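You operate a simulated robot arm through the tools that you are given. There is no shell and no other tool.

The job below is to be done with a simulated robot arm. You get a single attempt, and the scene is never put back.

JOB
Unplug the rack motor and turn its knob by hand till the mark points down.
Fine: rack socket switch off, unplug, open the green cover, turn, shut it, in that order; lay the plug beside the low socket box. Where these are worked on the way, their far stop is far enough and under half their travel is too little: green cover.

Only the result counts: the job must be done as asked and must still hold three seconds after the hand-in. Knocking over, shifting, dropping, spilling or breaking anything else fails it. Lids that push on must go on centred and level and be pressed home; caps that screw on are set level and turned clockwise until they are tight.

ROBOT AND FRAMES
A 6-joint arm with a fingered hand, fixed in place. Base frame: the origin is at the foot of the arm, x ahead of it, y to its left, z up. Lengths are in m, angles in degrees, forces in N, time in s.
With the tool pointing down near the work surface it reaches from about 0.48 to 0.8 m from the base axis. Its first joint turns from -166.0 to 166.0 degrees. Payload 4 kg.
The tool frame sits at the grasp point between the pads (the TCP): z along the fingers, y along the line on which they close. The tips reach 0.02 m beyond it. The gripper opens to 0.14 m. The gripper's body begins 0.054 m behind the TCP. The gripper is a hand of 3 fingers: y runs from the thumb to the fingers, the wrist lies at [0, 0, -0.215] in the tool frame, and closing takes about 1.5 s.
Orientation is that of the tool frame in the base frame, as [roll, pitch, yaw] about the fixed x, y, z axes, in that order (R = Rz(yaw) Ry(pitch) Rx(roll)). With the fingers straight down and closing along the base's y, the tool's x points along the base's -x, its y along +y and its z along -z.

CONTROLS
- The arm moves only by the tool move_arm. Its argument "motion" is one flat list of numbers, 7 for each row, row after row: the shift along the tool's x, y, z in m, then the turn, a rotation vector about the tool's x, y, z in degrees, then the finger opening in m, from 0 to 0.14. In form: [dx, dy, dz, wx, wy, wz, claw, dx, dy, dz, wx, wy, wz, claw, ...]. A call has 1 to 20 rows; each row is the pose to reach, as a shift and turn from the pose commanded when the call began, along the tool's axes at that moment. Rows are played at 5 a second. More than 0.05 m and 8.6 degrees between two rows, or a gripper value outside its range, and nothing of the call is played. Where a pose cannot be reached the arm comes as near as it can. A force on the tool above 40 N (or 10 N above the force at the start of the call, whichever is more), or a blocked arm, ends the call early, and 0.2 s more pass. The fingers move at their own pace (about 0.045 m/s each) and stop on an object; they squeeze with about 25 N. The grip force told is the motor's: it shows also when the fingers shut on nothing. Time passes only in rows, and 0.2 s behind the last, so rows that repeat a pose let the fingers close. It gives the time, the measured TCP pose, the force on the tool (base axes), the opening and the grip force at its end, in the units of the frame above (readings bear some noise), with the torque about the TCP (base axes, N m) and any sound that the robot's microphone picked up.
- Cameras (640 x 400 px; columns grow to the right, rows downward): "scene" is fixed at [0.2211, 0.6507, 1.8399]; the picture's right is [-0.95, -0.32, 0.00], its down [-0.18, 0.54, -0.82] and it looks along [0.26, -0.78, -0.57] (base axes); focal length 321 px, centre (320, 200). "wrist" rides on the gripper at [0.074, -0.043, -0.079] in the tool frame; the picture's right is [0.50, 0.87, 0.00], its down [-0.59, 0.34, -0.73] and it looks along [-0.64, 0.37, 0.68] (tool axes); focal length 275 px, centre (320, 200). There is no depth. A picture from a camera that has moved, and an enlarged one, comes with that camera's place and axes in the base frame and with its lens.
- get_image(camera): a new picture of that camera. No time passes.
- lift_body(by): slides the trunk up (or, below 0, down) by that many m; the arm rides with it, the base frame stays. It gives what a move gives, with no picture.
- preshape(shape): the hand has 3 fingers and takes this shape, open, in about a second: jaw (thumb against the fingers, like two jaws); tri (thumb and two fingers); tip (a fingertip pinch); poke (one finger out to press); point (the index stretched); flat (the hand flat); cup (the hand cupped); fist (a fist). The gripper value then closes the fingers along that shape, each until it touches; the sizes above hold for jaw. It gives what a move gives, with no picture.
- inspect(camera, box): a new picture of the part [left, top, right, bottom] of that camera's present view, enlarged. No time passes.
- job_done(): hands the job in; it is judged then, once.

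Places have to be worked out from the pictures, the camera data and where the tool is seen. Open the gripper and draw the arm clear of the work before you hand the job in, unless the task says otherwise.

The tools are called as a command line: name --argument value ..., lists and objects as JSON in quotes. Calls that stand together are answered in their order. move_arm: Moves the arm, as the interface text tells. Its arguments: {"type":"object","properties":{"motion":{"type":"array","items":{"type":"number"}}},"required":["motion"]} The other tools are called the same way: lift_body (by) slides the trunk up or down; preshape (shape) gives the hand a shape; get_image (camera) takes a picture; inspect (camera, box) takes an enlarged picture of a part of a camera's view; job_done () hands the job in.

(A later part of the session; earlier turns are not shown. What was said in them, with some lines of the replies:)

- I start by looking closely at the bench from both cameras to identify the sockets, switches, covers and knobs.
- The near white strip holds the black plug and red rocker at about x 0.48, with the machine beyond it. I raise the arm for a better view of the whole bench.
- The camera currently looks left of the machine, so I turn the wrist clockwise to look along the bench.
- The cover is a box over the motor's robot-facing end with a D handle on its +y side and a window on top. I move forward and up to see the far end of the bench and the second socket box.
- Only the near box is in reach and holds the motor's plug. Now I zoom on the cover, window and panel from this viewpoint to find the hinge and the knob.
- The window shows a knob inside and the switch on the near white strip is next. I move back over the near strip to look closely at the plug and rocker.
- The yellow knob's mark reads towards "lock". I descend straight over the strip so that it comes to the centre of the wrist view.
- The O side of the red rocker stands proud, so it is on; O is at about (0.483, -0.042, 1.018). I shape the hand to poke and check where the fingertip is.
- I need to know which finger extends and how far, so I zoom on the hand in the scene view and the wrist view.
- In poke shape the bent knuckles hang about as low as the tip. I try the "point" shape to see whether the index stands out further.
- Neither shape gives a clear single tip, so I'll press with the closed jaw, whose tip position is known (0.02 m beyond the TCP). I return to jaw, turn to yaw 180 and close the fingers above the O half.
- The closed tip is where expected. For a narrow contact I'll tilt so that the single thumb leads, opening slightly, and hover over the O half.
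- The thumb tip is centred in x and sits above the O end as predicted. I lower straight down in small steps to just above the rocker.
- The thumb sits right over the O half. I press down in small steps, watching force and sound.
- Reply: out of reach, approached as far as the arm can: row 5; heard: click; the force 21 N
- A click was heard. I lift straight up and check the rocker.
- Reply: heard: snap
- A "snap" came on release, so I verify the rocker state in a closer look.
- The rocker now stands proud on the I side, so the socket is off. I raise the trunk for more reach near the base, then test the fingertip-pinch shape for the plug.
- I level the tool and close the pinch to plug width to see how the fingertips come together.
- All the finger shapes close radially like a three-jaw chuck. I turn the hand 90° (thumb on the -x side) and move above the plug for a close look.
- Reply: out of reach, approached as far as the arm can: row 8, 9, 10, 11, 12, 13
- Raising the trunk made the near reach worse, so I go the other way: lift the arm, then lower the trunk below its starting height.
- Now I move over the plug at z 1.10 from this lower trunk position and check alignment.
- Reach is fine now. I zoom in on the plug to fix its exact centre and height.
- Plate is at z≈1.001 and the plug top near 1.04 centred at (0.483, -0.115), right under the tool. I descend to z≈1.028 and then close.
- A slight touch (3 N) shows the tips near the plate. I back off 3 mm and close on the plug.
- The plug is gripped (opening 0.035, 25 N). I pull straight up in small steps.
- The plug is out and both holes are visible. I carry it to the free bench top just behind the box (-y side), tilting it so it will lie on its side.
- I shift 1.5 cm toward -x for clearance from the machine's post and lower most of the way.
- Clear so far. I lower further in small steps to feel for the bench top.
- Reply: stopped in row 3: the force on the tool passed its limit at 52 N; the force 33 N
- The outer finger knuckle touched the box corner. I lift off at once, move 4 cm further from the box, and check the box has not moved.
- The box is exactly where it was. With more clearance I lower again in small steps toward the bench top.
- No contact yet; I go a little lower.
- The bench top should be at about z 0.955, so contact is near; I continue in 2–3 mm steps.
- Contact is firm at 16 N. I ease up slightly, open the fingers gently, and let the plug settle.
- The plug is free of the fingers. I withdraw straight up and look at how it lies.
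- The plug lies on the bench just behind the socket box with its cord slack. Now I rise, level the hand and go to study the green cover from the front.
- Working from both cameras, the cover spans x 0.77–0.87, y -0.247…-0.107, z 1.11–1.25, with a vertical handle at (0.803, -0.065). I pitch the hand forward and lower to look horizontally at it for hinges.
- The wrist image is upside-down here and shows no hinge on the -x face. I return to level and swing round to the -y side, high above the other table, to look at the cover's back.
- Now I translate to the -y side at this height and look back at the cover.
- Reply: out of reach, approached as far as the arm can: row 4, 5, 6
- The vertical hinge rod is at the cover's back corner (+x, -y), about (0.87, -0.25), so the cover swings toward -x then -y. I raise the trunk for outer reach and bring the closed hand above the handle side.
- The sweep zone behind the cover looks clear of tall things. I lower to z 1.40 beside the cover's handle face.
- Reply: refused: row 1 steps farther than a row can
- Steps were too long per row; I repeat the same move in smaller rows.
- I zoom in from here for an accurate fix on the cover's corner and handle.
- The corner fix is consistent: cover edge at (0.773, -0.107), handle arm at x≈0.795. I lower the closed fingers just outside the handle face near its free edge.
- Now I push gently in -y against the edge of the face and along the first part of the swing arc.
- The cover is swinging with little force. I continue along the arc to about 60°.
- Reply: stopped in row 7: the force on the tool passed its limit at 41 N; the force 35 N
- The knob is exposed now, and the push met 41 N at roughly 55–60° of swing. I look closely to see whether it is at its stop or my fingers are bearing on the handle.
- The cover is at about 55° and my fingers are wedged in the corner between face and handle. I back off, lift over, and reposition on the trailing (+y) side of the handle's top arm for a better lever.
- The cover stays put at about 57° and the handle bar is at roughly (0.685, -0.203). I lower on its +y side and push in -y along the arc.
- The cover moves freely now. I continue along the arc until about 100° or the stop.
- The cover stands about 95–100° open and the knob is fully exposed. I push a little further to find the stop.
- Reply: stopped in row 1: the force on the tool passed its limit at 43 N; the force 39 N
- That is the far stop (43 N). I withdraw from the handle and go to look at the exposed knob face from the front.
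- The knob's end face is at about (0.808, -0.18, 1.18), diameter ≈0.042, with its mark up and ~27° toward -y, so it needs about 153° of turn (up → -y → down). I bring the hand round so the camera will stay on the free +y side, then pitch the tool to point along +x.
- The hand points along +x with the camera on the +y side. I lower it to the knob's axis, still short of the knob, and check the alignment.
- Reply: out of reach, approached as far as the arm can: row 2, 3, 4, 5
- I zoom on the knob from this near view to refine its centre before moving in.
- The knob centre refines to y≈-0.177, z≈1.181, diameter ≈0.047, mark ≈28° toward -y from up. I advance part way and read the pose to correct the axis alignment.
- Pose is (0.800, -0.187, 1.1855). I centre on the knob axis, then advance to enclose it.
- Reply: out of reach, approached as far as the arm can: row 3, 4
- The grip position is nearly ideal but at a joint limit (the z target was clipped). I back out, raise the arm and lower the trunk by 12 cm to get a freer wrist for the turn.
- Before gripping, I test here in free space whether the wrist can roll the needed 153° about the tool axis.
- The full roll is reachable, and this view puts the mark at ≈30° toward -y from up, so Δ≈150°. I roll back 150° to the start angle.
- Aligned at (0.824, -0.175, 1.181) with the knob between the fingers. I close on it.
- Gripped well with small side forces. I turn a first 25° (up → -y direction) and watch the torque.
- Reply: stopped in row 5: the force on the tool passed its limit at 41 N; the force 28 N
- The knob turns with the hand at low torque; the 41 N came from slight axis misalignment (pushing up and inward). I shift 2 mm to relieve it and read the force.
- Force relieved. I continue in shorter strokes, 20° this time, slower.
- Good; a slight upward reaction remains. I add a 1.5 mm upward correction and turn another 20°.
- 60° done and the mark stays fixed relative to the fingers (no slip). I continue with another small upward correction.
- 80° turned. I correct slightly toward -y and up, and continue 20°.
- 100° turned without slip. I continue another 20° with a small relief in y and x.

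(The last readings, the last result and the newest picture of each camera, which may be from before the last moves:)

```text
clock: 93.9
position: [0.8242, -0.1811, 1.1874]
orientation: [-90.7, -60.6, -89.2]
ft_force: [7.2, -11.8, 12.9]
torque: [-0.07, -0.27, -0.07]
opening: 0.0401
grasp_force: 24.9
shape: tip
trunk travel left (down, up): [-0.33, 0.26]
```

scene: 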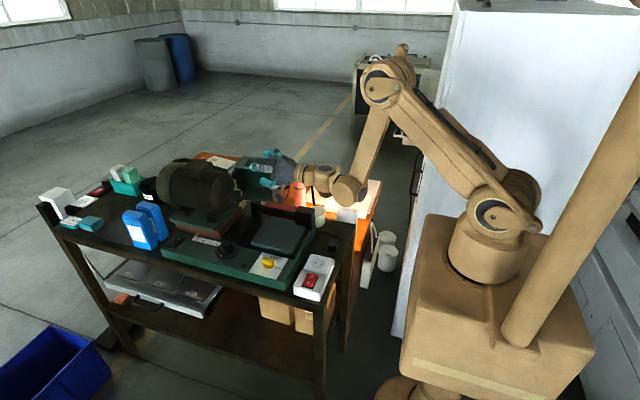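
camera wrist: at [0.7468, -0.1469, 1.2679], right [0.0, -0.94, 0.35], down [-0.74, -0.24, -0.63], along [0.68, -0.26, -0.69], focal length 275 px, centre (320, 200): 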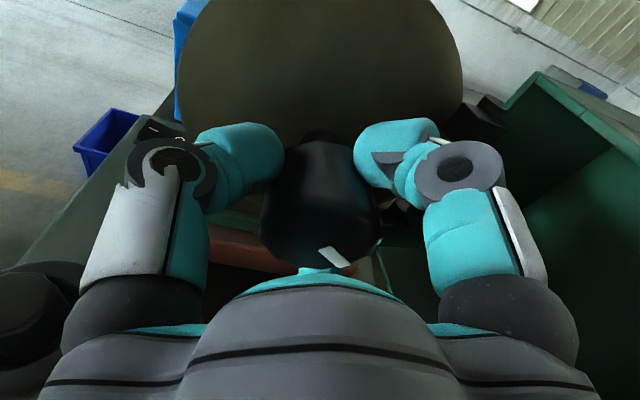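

120° turned. Next 15° with relief, then I'll measure the mark angle.

move_arm --motion '[0.0016, 0.0008, 0.0004, 0, 0, 4, 0, 0.0016, 0.0008, 0.0004, 0, 0, 8, 0, 0.0016, 0.0008, 0.0004, 0, 0, 12, 0, 0.0016, 0.0008, 0.0004, 0, 0, 16, 0]'

get_image --camera "wrist"

inspect --camera "wrist" --box '[240, 120, 400, 280]'

inspect --camera "scene" --box '[224, 170, 264, 215]'

```text
clock: 94.9
position: [0.824, -0.1815, 1.187]
orientation: [-90.5, -44.6, -89.6]
ft_force: [-1.5, -9.6, -2.5]
torque: [-0.12, -0.09, -0.13]
opening: 0.0401
grasp_force: 25.5
shape: tip
trunk travel left (down, up): [-0.33, 0.26]
```

```text
taken
camera wrist: at [0.7467, -0.2029, 1.2702], right [0.0, -0.96, -0.27], down [-0.74, 0.18, -0.65], along [0.67, 0.2, -0.71], focal length 275 px, centre (320, 200)
```

wrist: 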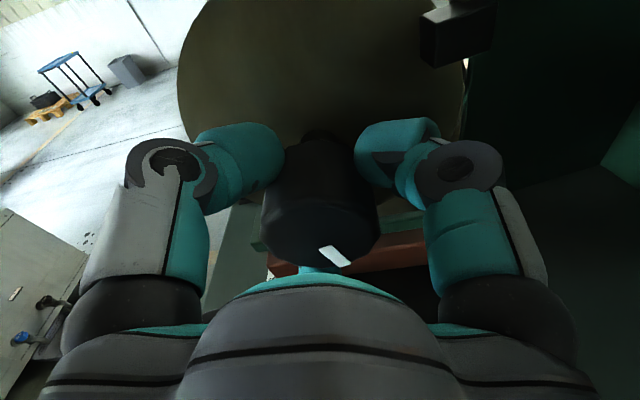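

```text
2.50 times, centred on (320, 200) of wrist
camera zoom: at [0.7467, -0.2029, 1.2702], right [0.0, -0.96, -0.27], down [-0.74, 0.18, -0.65], along [0.67, 0.2, -0.71], focal length 688 px, centre (320, 200)
```

zoom: 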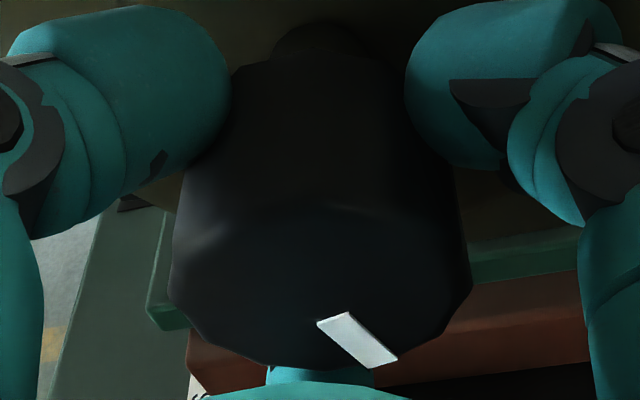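

```text
8.89 times, centred on (244, 192) of scene
camera zoom: at [0.2211, 0.6507, 1.8399], right [-0.95, -0.32, 0.0], down [-0.18, 0.54, -0.82], along [0.26, -0.78, -0.57], focal length 2852 px, centre (996, 267)
```

zoom: 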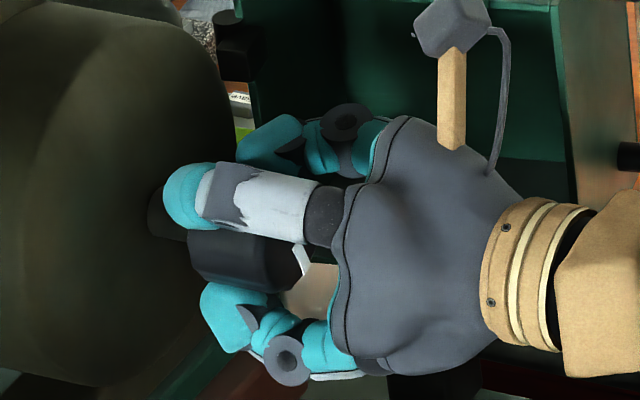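

The mark now points about 17° short of straight down. I turn the remaining 17° with relief in y.

move_arm --motion '[0.0012, 0.0006, 0, 0, 0, 4, 0, 0.0012, 0.0006, 0, 0, 0, 8, 0, 0.0012, 0.0006, 0, 0, 0, 12, 0, 0.0012, 0.0006, 0, 0, 0, 17, 0]'

inspect --camera "wrist" --box '[240, 120, 400, 280]'

```text
clock: 95.9
position: [0.8254, -0.184, 1.1882]
orientation: [-90.4, -27.7, -89.7]
ft_force: [-13.9, -7.5, -24.4]
torque: [-0.11, 0.29, 0.02]
opening: 0.0408
grasp_force: 25.6
shape: tip
trunk travel left (down, up): [-0.33, 0.26]
```

```text
2.50 times, centred on (320, 200) of wrist
camera zoom: at [0.7477, -0.2277, 1.2603], right [0.0, -0.84, -0.54], down [-0.74, 0.36, -0.57], along [0.67, 0.4, -0.62], focal length 688 px, centre (320, 200)
```

zoom: 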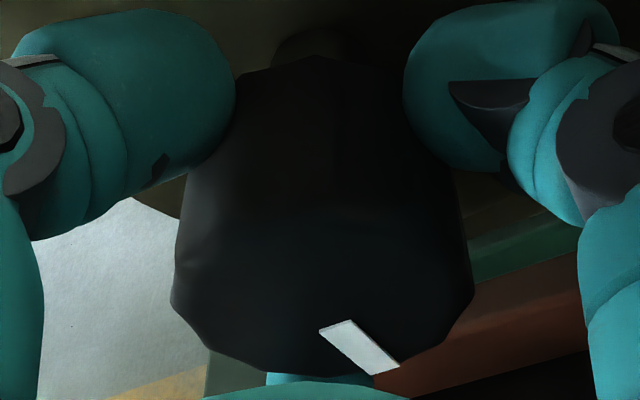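

The mark now points straight down within about 1°. I relieve the residual force and open the fingers.

move_arm --motion '[-0.0009, 0.0018, -0.0008, 0, 0, 0, 0, -0.0009, 0.0018, -0.0008, 0, 0, 0, 0.05, -0.0009, 0.0018, -0.0008, 0, 0, 0, 0.07, -0.0009, 0.0018, -0.0008, 0, 0, 0, 0.08, -0.0009, 0.0018, -0.0008, 0, 0, 0, 0.08]'

inspect --camera "wrist" --box '[240, 120, 400, 280]'

```text
clock: 97.1
position: [0.8249, -0.18, 1.1857]
orientation: [-90.5, -27.7, -89.5]
ft_force: [-0.5, -0.8, -0.1]
torque: [-0.01, -0.01, 0.02]
opening: 0.0794
grasp_force: 0.1
shape: tip
trunk travel left (down, up): [-0.33, 0.26]
```

```text
2.50 times, centred on (320, 200) of wrist
camera zoom: at [0.7471, -0.2245, 1.2592], right [0.0, -0.85, -0.53], down [-0.74, 0.36, -0.57], along [0.67, 0.39, -0.63], focal length 688 px, centre (320, 200)
```

zoom: 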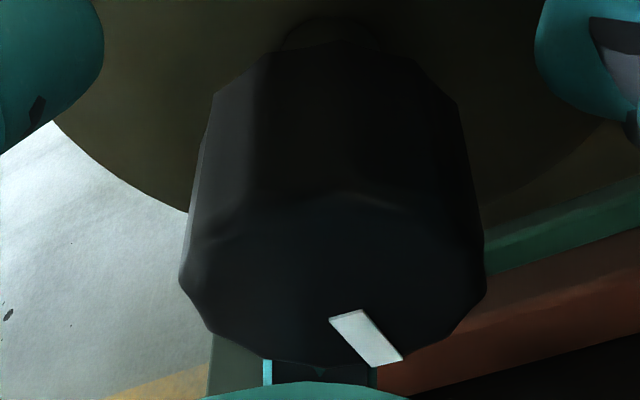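

Released; the mark stayed within a few degrees of down. I withdraw straight back along -x and re-measure.

move_arm --motion '[0, 0, -0.025, 0, 0, 0, 0.08, 0, 0, -0.05, 0, 0, 0, 0.08, 0, 0, -0.072, 0, 0, 0, 0.08, 0, 0, -0.072, 0, 0, 0, 0.08]'

inspect --camera "wrist" --box '[240, 40, 440, 180]'

inspect --camera "scene" --box '[219, 170, 275, 215]'

```text
clock: 98.1
position: [0.7524, -0.184, 1.1855]
orientation: [-90.4, -27.7, -89.6]
ft_force: [0.4, 0.1, 0.9]
torque: [0.02, 0.0, 0.0]
opening: 0.0795
grasp_force: 0.0
shape: tip
trunk travel left (down, up): [-0.33, 0.26]
```

```text
2.86 times, centred on (340, 110) of wrist
camera zoom: at [0.6751, -0.228, 1.2598], right [0.0, -0.85, -0.53], down [-0.74, 0.36, -0.57], along [0.67, 0.39, -0.63], focal length 786 px, centre (263, 457)
```

zoom: 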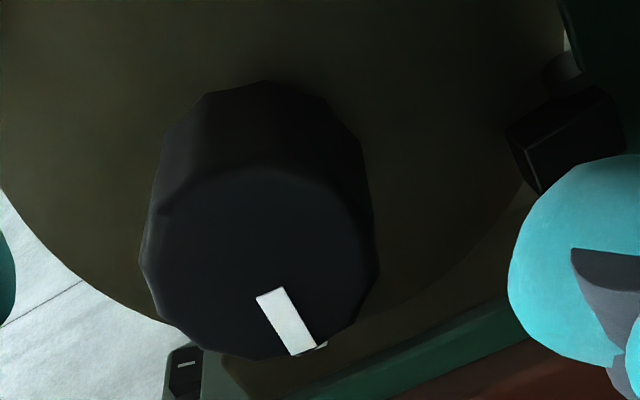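

```text
8.89 times, centred on (247, 192) of scene
camera zoom: at [0.2211, 0.6507, 1.8399], right [-0.95, -0.32, 0.0], down [-0.18, 0.54, -0.82], along [0.26, -0.78, -0.57], focal length 2852 px, centre (969, 267)
```

zoom: 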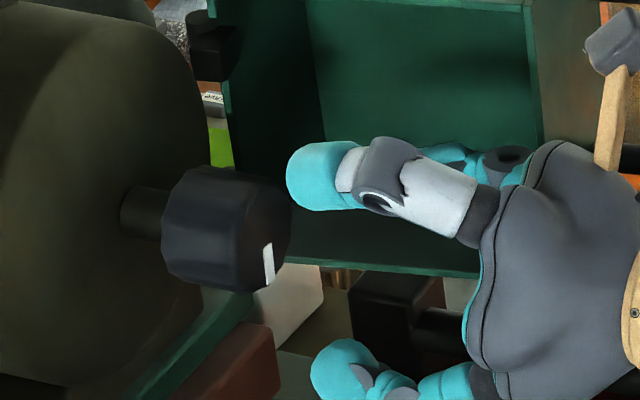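

The mark reads about 5° past straight down. I roll the hand so the camera is exactly above the axis, where any left/right deviation shows directly.

move_arm --motion '[0, 0, 0, 0, 0, -8, 0.08, 0, 0, 0, 0, 0, -16, 0.08, 0, 0, 0, 0, 0, -24, 0.08, 0, 0, 0, 0, 0, -32, 0.08, 0, 0, 0, 0, 0, -32, 0.08]'

inspect --camera "wrist" --box '[240, 40, 400, 160]'

get_image --camera "wrist"

```text
clock: 99.3
position: [0.7548, -0.1806, 1.1872]
orientation: [-90.7, -59.7, -89.2]
ft_force: [0.8, 0.2, -0.3]
torque: [0.04, 0.0, 0.04]
opening: 0.0794
grasp_force: 0.1
shape: tip
trunk travel left (down, up): [-0.33, 0.26]
```

```text
3.33 times, centred on (320, 100) of wrist
camera zoom: at [0.6759, -0.1801, 1.273], right [0.0, -1.0, 0.0], down [-0.74, 0.0, -0.67], along [0.67, 0.0, -0.74], focal length 918 px, centre (320, 533)
```

zoom: 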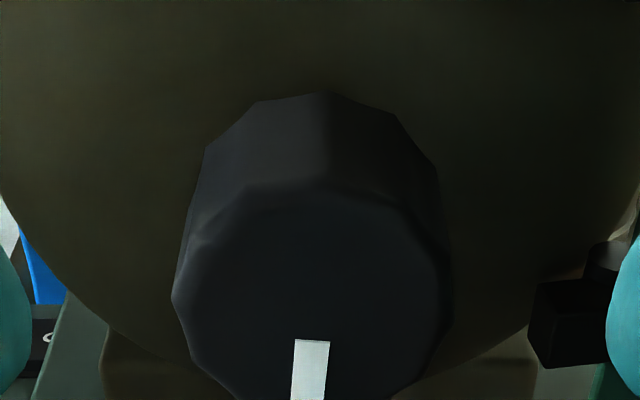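

```text
taken
camera wrist: at [0.6759, -0.1801, 1.273], right [0.0, -1.0, 0.0], down [-0.74, 0.0, -0.67], along [0.67, 0.0, -0.74], focal length 275 px, centre (320, 200)
```

wrist: 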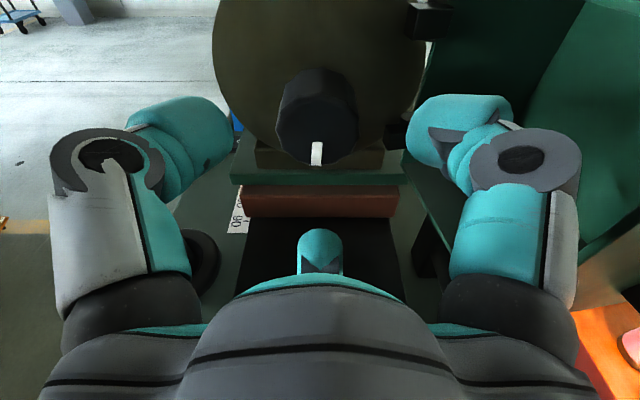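

The mark points down within about 3°. Now I retract upward, roll back and return the hand to pointing down, to shut the cover by its handle.

move_arm --motion '[0.03, -0.0173, -0.005, 0, 0, 0, 0.06, 0.06, -0.0346, -0.01, 0, 0, 0, 0.04, 0.09, -0.052, -0.01, 0, 0, 0, 0.02, 0.121, -0.07, -0.01, 0, 0, 0, 0, 0.121, -0.07, -0.01, 0, 0, 0, 0]'

move_arm --motion '[0, 0, 0, 0, 0, -8.4, 0, 0, 0, 0, 0, 0, -16.8, 0, 0, 0, 0, 0, 0, -25.2, 0, 0, 0, 0, 0, 0, -33.6, 0, 0, 0, 0, 0, 0, -42, 0, 0, 0, 0, 0, 0, -50.4, 0, 0, 0, 0, 0, 0, -58.8, 0, 0, 0, 0, 0, 0, -67.2, 0, 0, 0, 0, 0, 0, -75.6, 0, 0, 0, 0, 0, 0, -84, 0, 0, 0, 0, 0, 0, -92.4, 0, 0, 0, 0, 0, 0, -100.8, 0, 0, 0, 0, 0, 0, -109.2, 0, 0, 0, 0, 0, 0, -117.6, 0, 0, 0, 0, 0, 0, -120, 0]'

move_arm --motion '[0, 0, -0.005, 8.3, 0, 0, 0, 0, 0, -0.01, 16.6, 0, 0, 0, 0, 0, -0.015, 24.9, 0, 0, 0, 0, 0, -0.02, 33.2, 0, 0, 0, 0, 0, -0.025, 41.5, 0, 0, 0, 0, 0, -0.03, 49.8, 0, 0, 0, 0, 0, -0.035, 58.1, 0, 0, 0, 0, 0, -0.04, 66.4, 0, 0, 0, 0, 0, -0.045, 74.7, 0, 0, 0, 0, 0, -0.05, 83, 0, 0, 0, 0, 0, -0.05, 90, 0, 0, 0]'

get_image --camera "scene"

```text
clock: 100.5
position: [0.7445, -0.1814, 1.3255]
orientation: [-90.7, -59.7, -89.3]
ft_force: [0.4, -0.8, 0.3]
torque: [0.01, 0.02, -0.03]
opening: 0.0001
grasp_force: 4.8
shape: tip
trunk travel left (down, up): [-0.33, 0.26]
```

```text
clock: 103.7
position: [0.7441, -0.1819, 1.3266]
orientation: [90.3, 0.0, 90.1]
ft_force: [0.0, -0.6, 0.6]
torque: [-0.04, 0.01, -0.02]
opening: 0.0
grasp_force: 25.5
shape: tip
trunk travel left (down, up): [-0.33, 0.26]
```

```text
clock: 106.1
position: [0.6948, -0.1809, 1.3261]
orientation: [-179.5, -0.3, 90.2]
ft_force: [1.0, 0.4, -0.2]
torque: [-0.02, 0.02, 0.0]
opening: 0.0002
grasp_force: 25.1
shape: tip
trunk travel left (down, up): [-0.33, 0.26]
```

```text
taken
```

scene: 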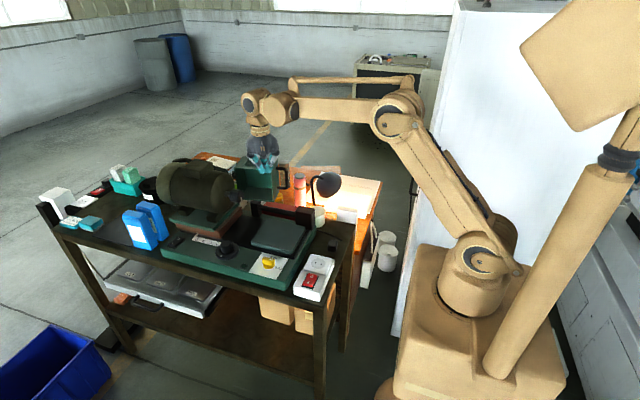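

Hand is down-pointing and closed again. I raise the trunk 10 cm and move over to the far (-y) side of the handle bar at about (0.695, -0.352).

lift_body --by 0.1

move_arm --motion '[-0.043, 0, 0, 0, 0, 0, 0, -0.086, 0, 0, 0, 0, 0, 0, -0.129, 0, 0, 0, 0, 0, 0, -0.172, 0, 0, 0, 0, 0, 0, -0.217, -0.003, 0, 0, 0, 0, 0, -0.217, -0.003, 0, 0, 0, 0, 0]'

get_image --camera "wrist"

inspect --camera "scene" --box '[225, 120, 321, 210]'

```text
clock: 107.4
position: [0.6948, -0.1809, 1.4266]
orientation: [-179.6, -0.2, 90.2]
ft_force: [-0.1, -0.2, -0.8]
torque: [0.01, -0.01, 0.01]
opening: 0.0
grasp_force: 25.2
shape: tip
trunk travel left (down, up): [-0.43, 0.16]
```

```text
clock: 108.8
position: [0.6849, -0.3951, 1.4232]
orientation: [-179.7, -0.2, 90.2]
ft_force: [0.0, 0.6, 0.0]
torque: [-0.01, 0.0, 0.02]
opening: 0.0001
grasp_force: 25.4
shape: tip
out of reach, approached as far as the arm can: row 5, 6
trunk travel left (down, up): [-0.43, 0.16]
```

```text
taken
camera wrist: at [0.6436, -0.3201, 1.5016], right [0.86, 0.5, 0.0], down [0.35, -0.59, 0.73], along [0.37, -0.63, -0.68], focal length 275 px, centre (320, 200)
```

wrist: 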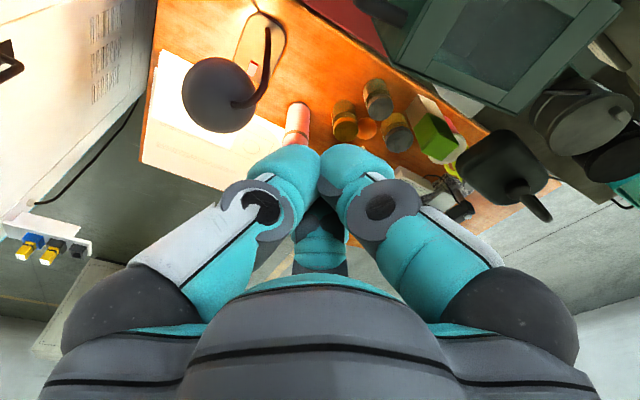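

```text
4.44 times, centred on (273, 165) of scene
camera zoom: at [0.2211, 0.6507, 1.8399], right [-0.95, -0.32, 0.0], down [-0.18, 0.54, -0.82], along [0.26, -0.78, -0.57], focal length 1426 px, centre (529, 356)
```

zoom: 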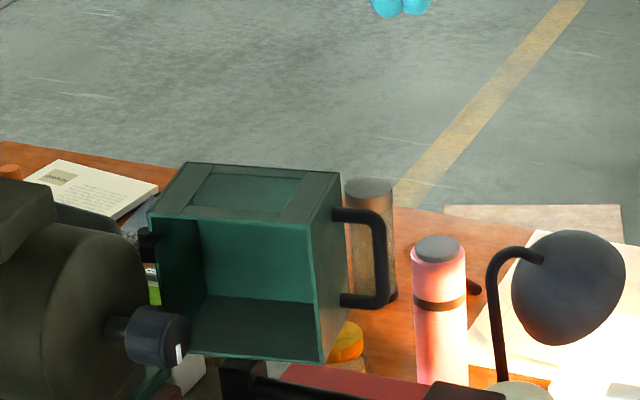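

The bar is at about (0.694, -0.345) and I am behind it at y -0.395. I lower straight down to handle height.

move_arm --motion '[0, 0, 0.045, 0, 0, 0, 0, 0, 0, 0.09, 0, 0, 0, 0, 0, 0, 0.135, 0, 0, 0, 0, 0, 0.002, 0.18, 0, 0, 0, 0, 0, 0.004, 0.198, 0, 0, 0, 0, 0, 0.004, 0.198, 0, 0, 0, 0]'

get_image --camera "wrist"

inspect --camera "scene" --box '[225, 130, 321, 210]'

```text
clock: 110.2
position: [0.6869, -0.3945, 1.224]
orientation: [-179.7, -0.3, 90.3]
ft_force: [0.6, -0.7, 0.3]
torque: [0.0, 0.0, 0.01]
opening: 0.0
grasp_force: 25.5
shape: tip
trunk travel left (down, up): [-0.43, 0.16]
```

```text
taken
camera wrist: at [0.6459, -0.32, 1.3038], right [0.86, 0.5, 0.0], down [0.35, -0.59, 0.73], along [0.37, -0.63, -0.68], focal length 275 px, centre (320, 200)
```

wrist: 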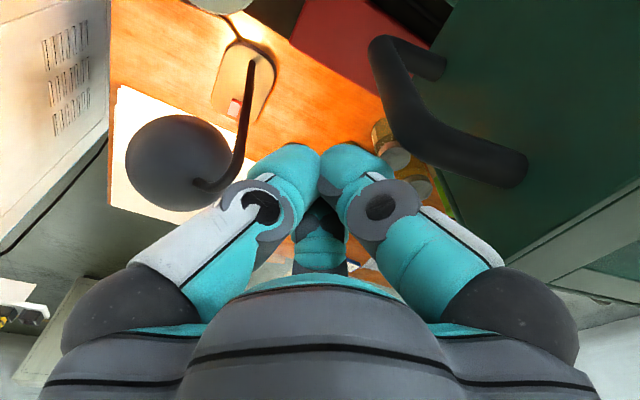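

```text
5.00 times, centred on (273, 170) of scene
camera zoom: at [0.2211, 0.6507, 1.8399], right [-0.95, -0.32, 0.0], down [-0.18, 0.54, -0.82], along [0.26, -0.78, -0.57], focal length 1604 px, centre (555, 350)
```

zoom: 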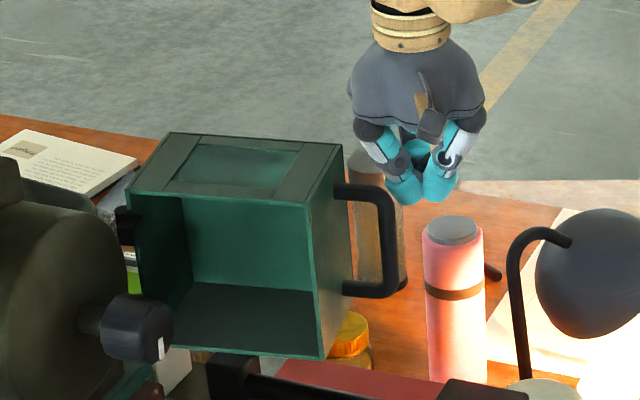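

Now I push the bar in +y along the closing arc, first half of the swing.

move_arm --motion '[0.011, 0.005, 0, 0, 0, 0, 0, 0.029, -0.006, 0, 0, 0, 0, 0, 0.048, -0.018, 0, 0, 0, 0, 0, 0.0686, -0.027, 0, 0, 0, 0, 0, 0.09, -0.034, 0, 0, 0, 0, 0, 0.1115, -0.039, 0, 0, 0, 0, 0, 0.134, -0.042, 0, 0, 0, 0, 0]'

get_image --camera "wrist"

inspect --camera "scene" --box '[209, 140, 305, 210]'

```text
clock: 111.8
position: [0.6466, -0.2602, 1.228]
orientation: [-179.7, -0.2, 90.1]
ft_force: [-0.4, 0.1, 0.3]
torque: [-0.02, -0.01, -0.02]
opening: 0.0
grasp_force: 24.7
shape: tip
trunk travel left (down, up): [-0.43, 0.16]
```

```text
taken
camera wrist: at [0.6044, -0.1841, 1.3076], right [0.86, 0.5, 0.0], down [0.35, -0.59, 0.73], along [0.36, -0.63, -0.68], focal length 275 px, centre (320, 200)
```

wrist: 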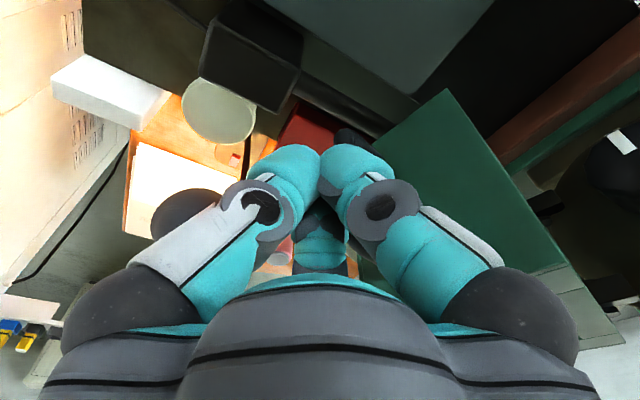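

```text
5.71 times, centred on (257, 175) of scene
camera zoom: at [0.2211, 0.6507, 1.8399], right [-0.95, -0.32, 0.0], down [-0.18, 0.54, -0.82], along [0.26, -0.78, -0.57], focal length 1833 px, centre (680, 343)
```

zoom: 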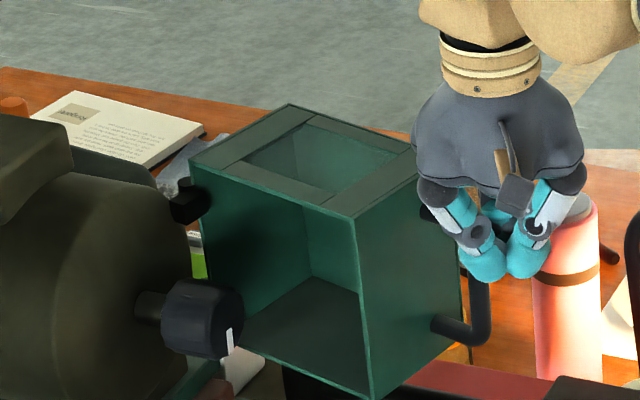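

The cover is closing smoothly. I continue along the arc to about 20° from shut.

move_arm --motion '[0.022, 0, 0, 0, 0, 0, 0, 0.044, 0.002, 0, 0, 0, 0, 0, 0.066, 0.007, 0, 0, 0, 0, 0, 0.087, 0.013, 0, 0, 0, 0, 0, 0.108, 0.022, 0, 0, 0, 0, 0, 0.127, 0.033, 0, 0, 0, 0, 0, 0.145, 0.046, 0, 0, 0, 0, 0, 0.162, 0.061, 0, 0, 0, 0, 0]'

get_image --camera "wrist"

inspect --camera "scene" --box '[190, 140, 302, 220]'

```text
clock: 113.6
position: [0.7108, -0.0975, 1.2266]
orientation: [-179.5, -0.2, 90.3]
ft_force: [0.8, -0.2, 0.8]
torque: [0.0, 0.01, -0.02]
opening: 0.0
grasp_force: 25.5
shape: tip
trunk travel left (down, up): [-0.43, 0.16]
```

```text
taken
camera wrist: at [0.6692, -0.0234, 1.3062], right [0.86, 0.5, 0.0], down [0.35, -0.59, 0.73], along [0.36, -0.63, -0.68], focal length 275 px, centre (320, 200)
```

wrist: 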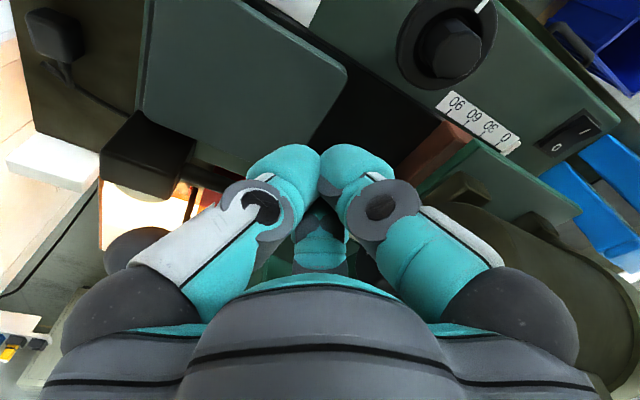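

```text
5.00 times, centred on (246, 180) of scene
camera zoom: at [0.2211, 0.6507, 1.8399], right [-0.95, -0.32, 0.0], down [-0.18, 0.54, -0.82], along [0.26, -0.78, -0.57], focal length 1604 px, centre (690, 300)
```

zoom: 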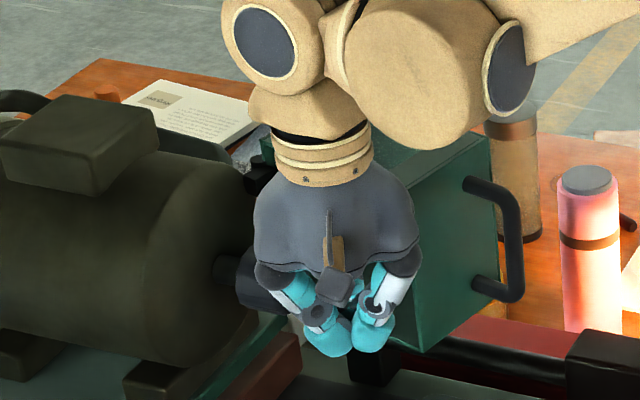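

The fingers slipped past the bar with the cover at about 78°. I lift over, return behind the bar and track closer to the face this time.

move_arm --motion '[0, 0, -0.045, 0, 0, 0, 0, 0, 0, -0.085, 0, 0, 0, 0, -0.045, -0.018, -0.085, 0, 0, 0, 0, -0.09, -0.03, -0.085, 0, 0, 0, 0, -0.135, -0.04, -0.085, 0, 0, 0, 0, -0.18, -0.045, -0.085, 0, 0, 0, 0, -0.2225, -0.047, -0.085, 0, 0, 0, 0, -0.2225, -0.047, -0.085, 0, 0, 0, 0]'

get_image --camera "wrist"

inspect --camera "scene" --box '[209, 140, 305, 210]'

```text
clock: 115.4
position: [0.6602, -0.3219, 1.3137]
orientation: [-179.7, -0.3, 90.1]
ft_force: [-0.8, 0.4, -0.1]
torque: [-0.03, -0.01, -0.02]
opening: 0.0
grasp_force: 25.1
shape: tip
trunk travel left (down, up): [-0.43, 0.16]
```

```text
taken
camera wrist: at [0.6189, -0.2469, 1.3937], right [0.86, 0.5, 0.0], down [0.35, -0.59, 0.73], along [0.37, -0.63, -0.68], focal length 275 px, centre (320, 200)
```

wrist: 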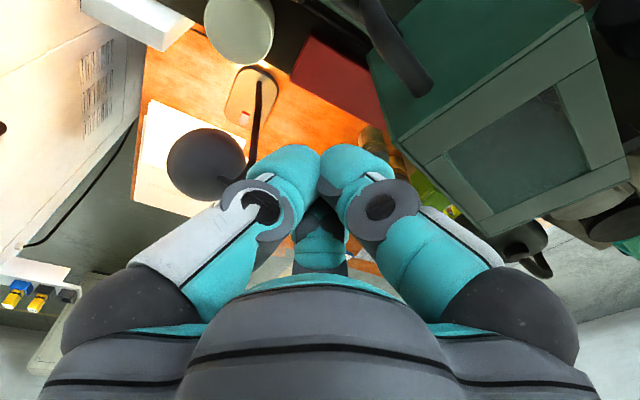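

```text
5.71 times, centred on (257, 175) of scene
camera zoom: at [0.2211, 0.6507, 1.8399], right [-0.95, -0.32, 0.0], down [-0.18, 0.54, -0.82], along [0.26, -0.78, -0.57], focal length 1833 px, centre (680, 343)
```

zoom: 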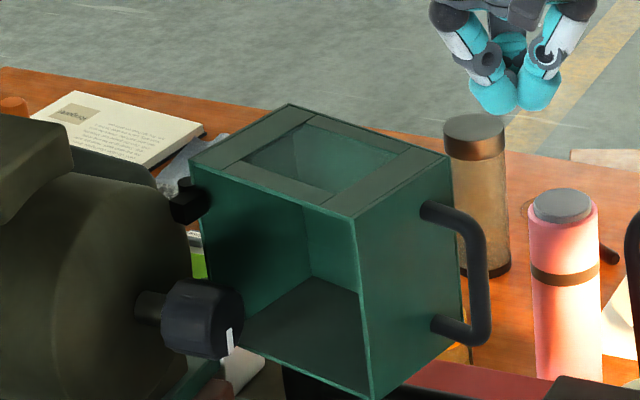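

The cover is at 79° with the bar at (0.673, -0.276). I lower behind it and push again, hugging the face side, for about 30° and then check contact.

move_arm --motion '[0, 0, 0.045, 0, 0, 0, 0, 0, 0, 0.087, 0, 0, 0, 0, 0.012, 0.0155, 0.087, 0, 0, 0, 0, 0.0266, 0.0114, 0.087, 0, 0, 0, 0, 0.0413, 0.0078, 0.087, 0, 0, 0, 0, 0.0581, 0.006, 0.087, 0, 0, 0, 0, 0.0749, 0.0053, 0.087, 0, 0, 0, 0]'

get_image --camera "wrist"

inspect --camera "scene" --box '[209, 140, 305, 210]'

```text
clock: 117.0
position: [0.6651, -0.2453, 1.2226]
orientation: [-179.7, -0.2, 90.2]
ft_force: [0.5, 0.4, 0.0]
torque: [0.03, 0.0, -0.01]
opening: 0.0001
grasp_force: 25.2
shape: tip
trunk travel left (down, up): [-0.43, 0.16]
```

```text
taken
camera wrist: at [0.6235, -0.1703, 1.3027], right [0.86, 0.5, 0.0], down [0.35, -0.59, 0.73], along [0.36, -0.63, -0.68], focal length 275 px, centre (320, 200)
```

wrist: 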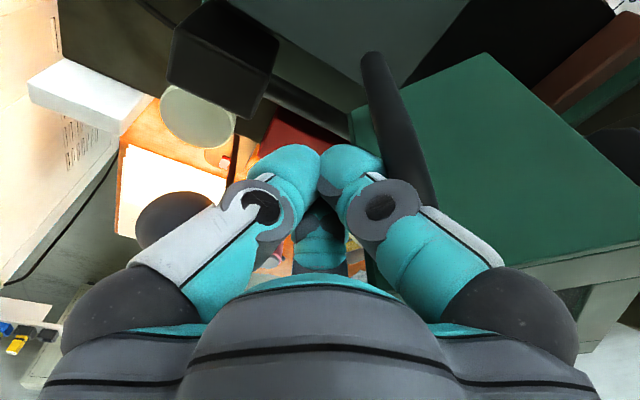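

```text
5.71 times, centred on (257, 175) of scene
camera zoom: at [0.2211, 0.6507, 1.8399], right [-0.95, -0.32, 0.0], down [-0.18, 0.54, -0.82], along [0.26, -0.78, -0.57], focal length 1833 px, centre (680, 343)
```

zoom: 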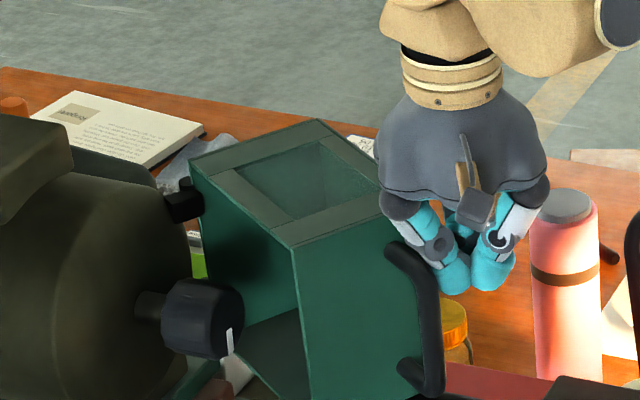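

Contact holds this time and the cover is near 60°. I continue along the arc.

move_arm --motion '[0.0168, 0.0012, 0, 0, 0, 0, 0, 0.0336, 0.0031, 0, 0, 0, 0, 0, 0.05, 0.0069, 0, 0, 0, 0, 0, 0.066, 0.012, 0, 0, 0, 0, 0, 0.0817, 0.0185, 0, 0, 0, 0, 0, 0.097, 0.0265, 0, 0, 0, 0, 0]'

get_image --camera "wrist"

inspect --camera "scene" --box '[209, 140, 305, 210]'

```text
clock: 118.4
position: [0.6922, -0.1482, 1.2252]
orientation: [-179.7, -0.2, 90.3]
ft_force: [-0.5, 0.5, 0.0]
torque: [0.01, 0.02, -0.01]
opening: 0.0
grasp_force: 25.1
shape: tip
trunk travel left (down, up): [-0.43, 0.16]
```

```text
taken
camera wrist: at [0.6495, -0.0738, 1.3056], right [0.86, 0.5, 0.0], down [0.35, -0.59, 0.73], along [0.36, -0.63, -0.68], focal length 275 px, centre (320, 200)
```

wrist: 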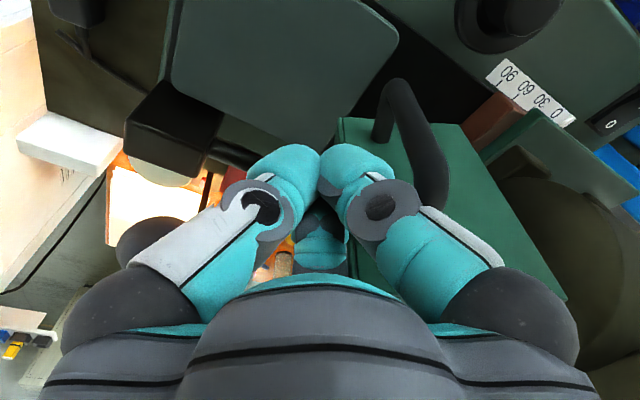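

```text
5.71 times, centred on (257, 175) of scene
camera zoom: at [0.2211, 0.6507, 1.8399], right [-0.95, -0.32, 0.0], down [-0.18, 0.54, -0.82], along [0.26, -0.78, -0.57], focal length 1833 px, centre (680, 343)
```

zoom: 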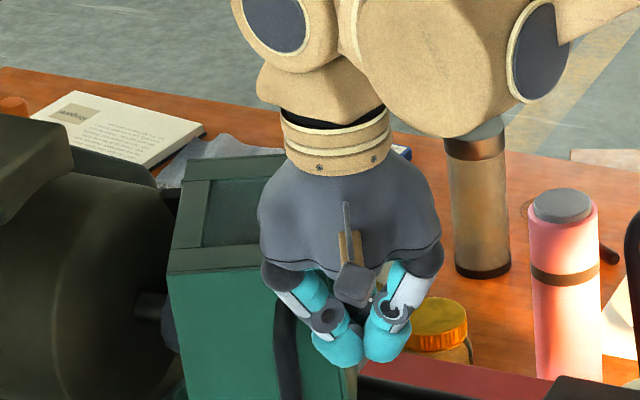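

Nearly shut (about 20°). I follow the last part of the arc and press gently until it meets its stop.

move_arm --motion '[0.0135, 0.0095, 0, 0, 0, 0, 0, 0.027, 0.019, 0, 0, 0, 0, 0, 0.039, 0.031, 0, 0, 0, 0, 0, 0.051, 0.043, 0, 0, 0, 0, 0, 0.061, 0.057, 0, 0, 0, 0, 0, 0.068, 0.069, 0, 0, 0, 0, 0, 0.071, 0.075, 0, 0, 0, 0, 0]'

get_image --camera "wrist"

inspect --camera "scene" --box '[200, 150, 280, 230]'

```text
clock: 119.8
position: [0.744, -0.0899, 1.2305]
orientation: [-179.3, -0.1, 89.7]
ft_force: [-42.1, -12.8, 6.6]
torque: [0.11, -1.2, -1.33]
opening: 0.0
grasp_force: 25.0
shape: tip
trunk travel left (down, up): [-0.43, 0.16]
stopped in row 6: the force on the tool passed its limit at 58 N (the readings are from after the stop); the commanded pose is now the measured one
```

```text
taken
camera wrist: at [0.7038, -0.0145, 1.3102], right [0.87, 0.49, -0.01], down [0.34, -0.59, 0.73], along [0.36, -0.64, -0.68], focal length 275 px, centre (320, 200)
```

wrist: 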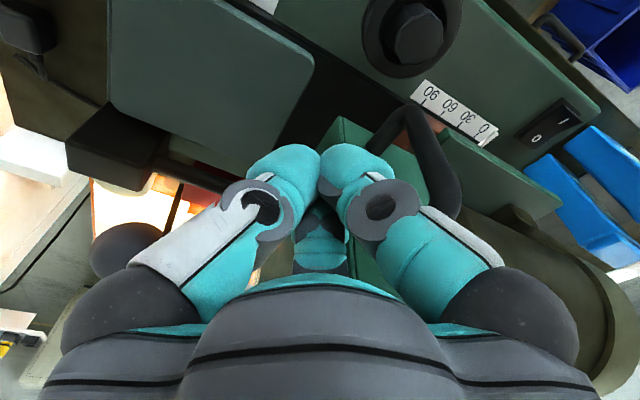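

```text
5.00 times, centred on (240, 190) of scene
camera zoom: at [0.2211, 0.6507, 1.8399], right [-0.95, -0.32, 0.0], down [-0.18, 0.54, -0.82], along [0.26, -0.78, -0.57], focal length 1604 px, centre (720, 250)
```

zoom: 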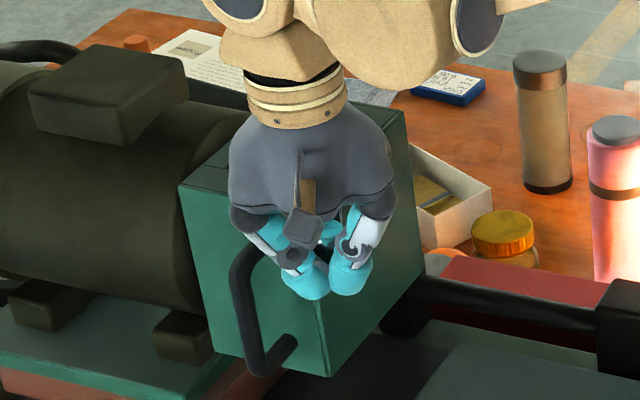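

The cover met its closed stop. I back off, lift clear, and check that it is fully shut and nothing else moved.

move_arm --motion '[0.003, -0.025, 0, 0, 0, 0, 0, 0.003, -0.03, -0.045, 0, 0, 0, 0, 0.003, -0.04, -0.09, 0, 0, 0, 0, 0.003, -0.07, -0.125, 0, 0, 0, 0, 0.003, -0.11, -0.14, 0, 0, 0, 0, 0.003, -0.15, -0.15, 0, 0, 0, 0, 0.003, -0.19, -0.16, 0, 0, 0, 0.04]'

inspect --camera "scene" --box '[200, 150, 280, 230]'

get_image --camera "scene"

get_image --camera "wrist"

```text
clock: 121.4
position: [0.5645, -0.0855, 1.3883]
orientation: [-179.4, -0.1, 89.9]
ft_force: [-0.6, 0.5, 0.4]
torque: [-0.02, -0.02, 0.0]
opening: 0.0386
grasp_force: 0.1
shape: tip
trunk travel left (down, up): [-0.43, 0.16]
```

```text
5.00 times, centred on (240, 190) of scene
camera zoom: at [0.2211, 0.6507, 1.8399], right [-0.95, -0.32, 0.0], down [-0.18, 0.54, -0.82], along [0.26, -0.78, -0.57], focal length 1604 px, centre (720, 250)
```

zoom: 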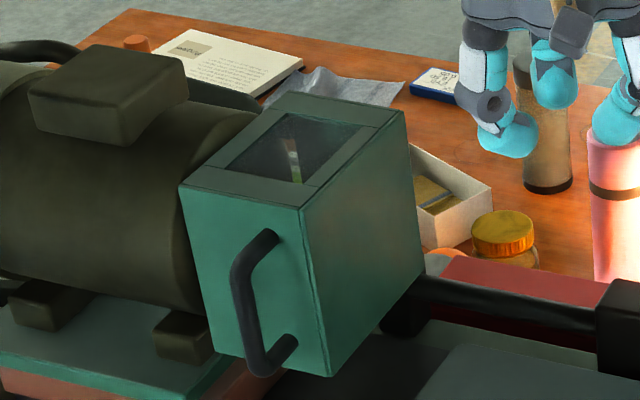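

```text
taken
```

scene: 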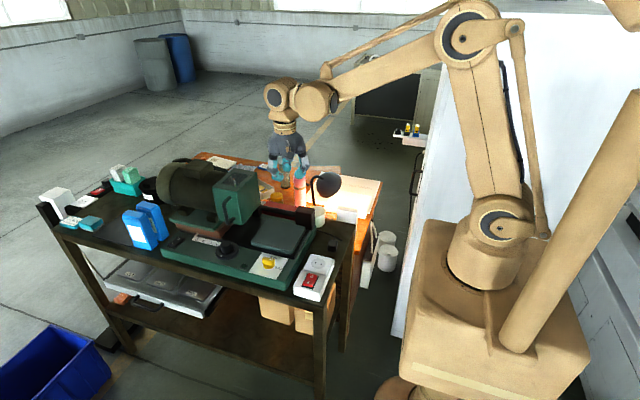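

```text
taken
camera wrist: at [0.5238, -0.0092, 1.469], right [0.87, 0.5, -0.01], down [0.35, -0.59, 0.73], along [0.36, -0.63, -0.68], focal length 275 px, centre (320, 200)
```

wrist: 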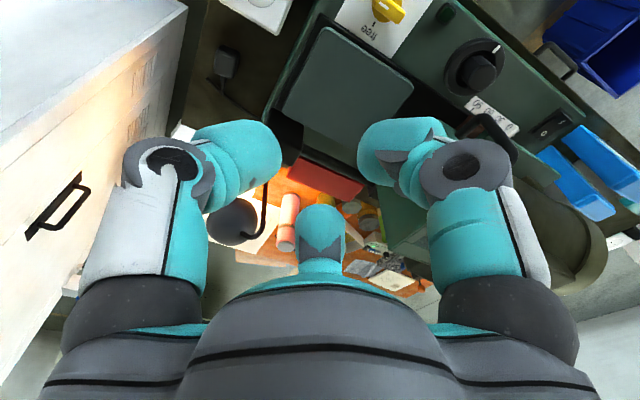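

The cover sits exactly as at the start. Now I check how the plug lies and its distance to the socket box.

inspect --camera "wrist" --box '[180, 0, 340, 120]'

inspect --camera "scene" --box '[290, 215, 360, 305]'

```text
3.33 times, centred on (260, 60) of wrist
camera zoom: at [0.5238, -0.0092, 1.469], right [0.87, 0.5, -0.01], down [0.35, -0.59, 0.73], along [0.36, -0.63, -0.68], focal length 918 px, centre (520, 667)
```

zoom: 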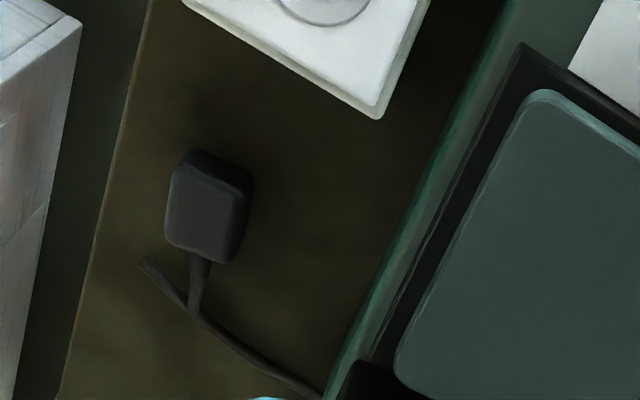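

```text
4.44 times, centred on (325, 260) of scene
camera zoom: at [0.2211, 0.6507, 1.8399], right [-0.95, -0.32, 0.0], down [-0.18, 0.54, -0.82], along [0.26, -0.78, -0.57], focal length 1426 px, centre (298, -67)
```

zoom: 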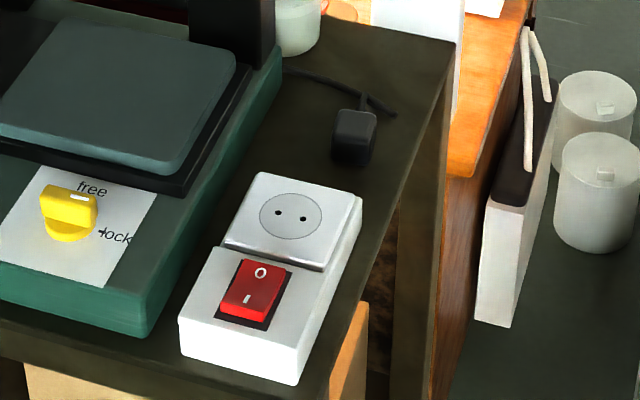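

The plug rests steadily about 7 cm from the box edge. Before handing in I check for any other socket box lower down, near the floor or shelf.

inspect --camera "scene" --box '[20, 230, 180, 400]'

inspect --camera "scene" --box '[180, 270, 400, 400]'

inspect --camera "scene" --box '[340, 40, 470, 140]'

inspect --camera "scene" --box '[30, 150, 160, 250]'

```text
2.35 times, centred on (100, 315) of scene
camera zoom: at [0.2211, 0.6507, 1.8399], right [-0.95, -0.32, 0.0], down [-0.18, 0.54, -0.82], along [0.26, -0.78, -0.57], focal length 755 px, centre (838, -71)
```

zoom: 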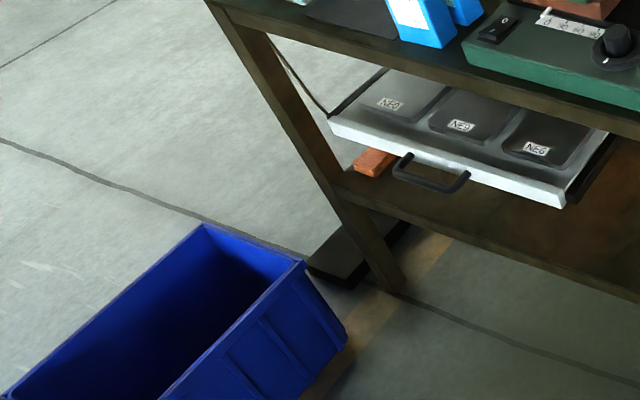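

```text
2.91 times, centred on (290, 335) of scene
camera zoom: at [0.2211, 0.6507, 1.8399], right [-0.95, -0.32, 0.0], down [-0.18, 0.54, -0.82], along [0.26, -0.78, -0.57], focal length 933 px, centre (407, -193)
```

zoom: 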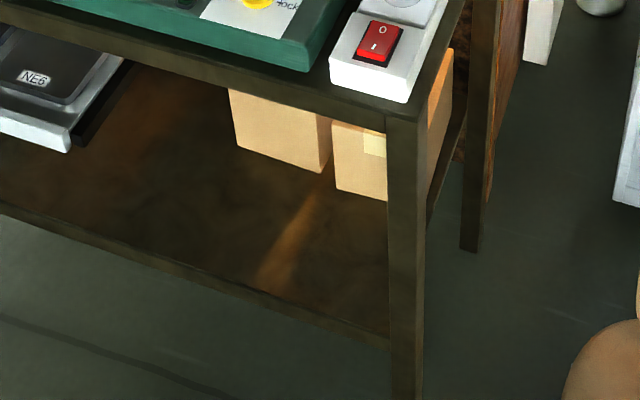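

```text
4.00 times, centred on (405, 90) of scene
camera zoom: at [0.2211, 0.6507, 1.8399], right [-0.95, -0.32, 0.0], down [-0.18, 0.54, -0.82], along [0.26, -0.78, -0.57], focal length 1283 px, centre (-20, 640)
```

zoom: 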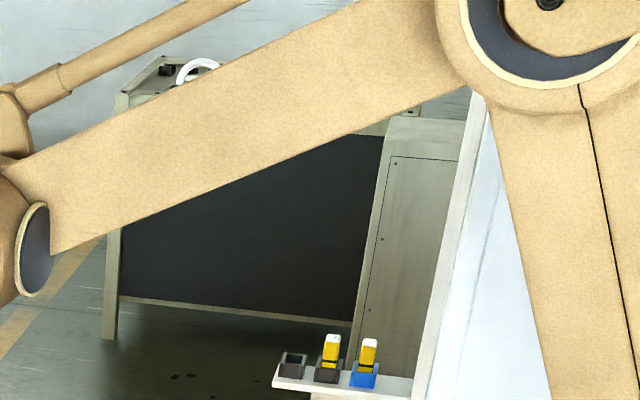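

```text
4.00 times, centred on (95, 200) of scene
camera zoom: at [0.2211, 0.6507, 1.8399], right [-0.95, -0.32, 0.0], down [-0.18, 0.54, -0.82], along [0.26, -0.78, -0.57], focal length 1283 px, centre (1220, 200)
```

zoom: 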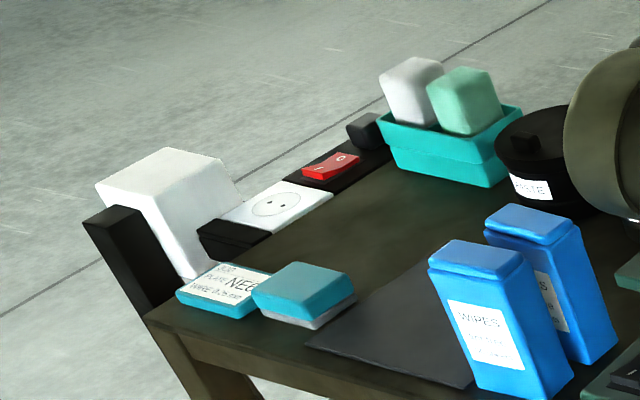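

There is no other socket box in reach: the near white box is the one meant, switched off with its plug beside it. I open the hand and draw the arm well clear before handing in.

move_arm --motion '[0, -0.02, -0.03, 0, 0, 0, 0.08, 0, -0.04, -0.06, 0, 0, 0, 0.12, 0, -0.05, -0.09, 0, 0, 0, 0.14, 0, -0.05, -0.12, 0, 0, 0, 0.14, 0, -0.05, -0.15, 0, 0, 0, 0.14, 0, -0.05, -0.15, 0, 0, 0, 0.14]'

get_image --camera "scene"

inspect --camera "scene" --box '[160, 150, 360, 310]'

```text
clock: 122.8
position: [0.5178, -0.0861, 1.5364]
orientation: [-179.2, -0.1, 89.9]
ft_force: [0.3, 0.6, -0.9]
torque: [0.02, -0.02, 0.01]
opening: 0.14
grasp_force: 0.1
shape: tip
trunk travel left (down, up): [-0.43, 0.16]
```

```text
taken
```

scene: 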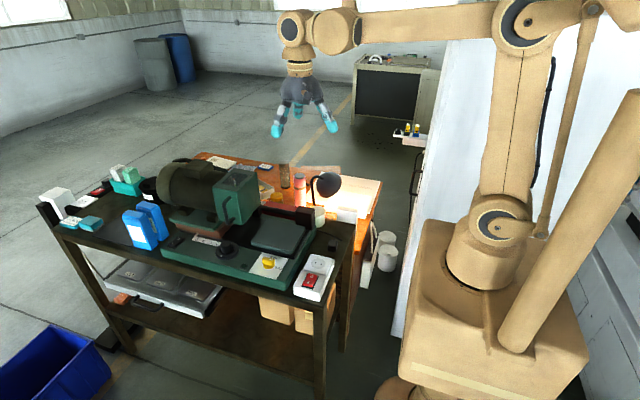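

```text
2.50 times, centred on (260, 230) of scene
camera zoom: at [0.2211, 0.6507, 1.8399], right [-0.95, -0.32, 0.0], down [-0.18, 0.54, -0.82], along [0.26, -0.78, -0.57], focal length 802 px, centre (470, 125)
```

zoom: 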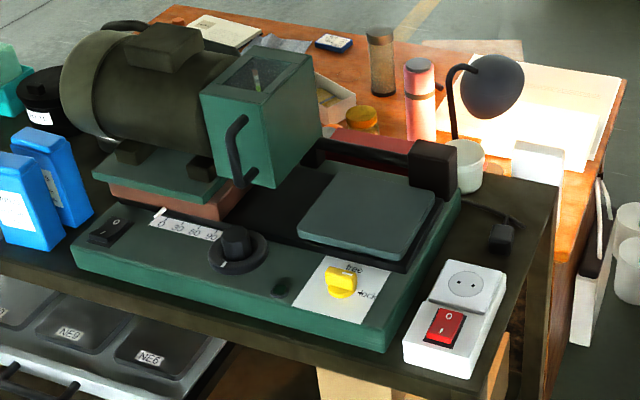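

Everything is in its final state: switch off, plug beside the box, knob mark down, cover shut, nothing else moved, arm clear and gripper open. I hand the job in.

job_done

```text
The job is handed in.
```

I finished all five steps in the order you gave and handed the job in. I don't have the judge's result.

- **Socket switch:** the red rocker on the near socket box is off, with the O side pressed in.
- **Plug:** it is out and resting on the bench behind that box, about 7 cm from its edge. I took this box to be both the "rack socket" and the "low socket box". The only other box I saw is at the far end of the cart, out of reach.
- **Green cover:** I opened it to its far stop and, after turning the knob, shut it to its closed stop. It now sits exactly where it was at the start.
- **Knob:** I turned it about 150°. The mark pointed straight down to within about 3–5° when I last measured it, just before shutting the cover.

While setting the plug down, a finger knuckle bumped the socket box at about 52 N. Pictures before and after show the box did not move. The yellow free/lock knob was left at "lock", since you didn't mention it and the motor knob turned freely. The arm is clear of the bench and the hand is open.
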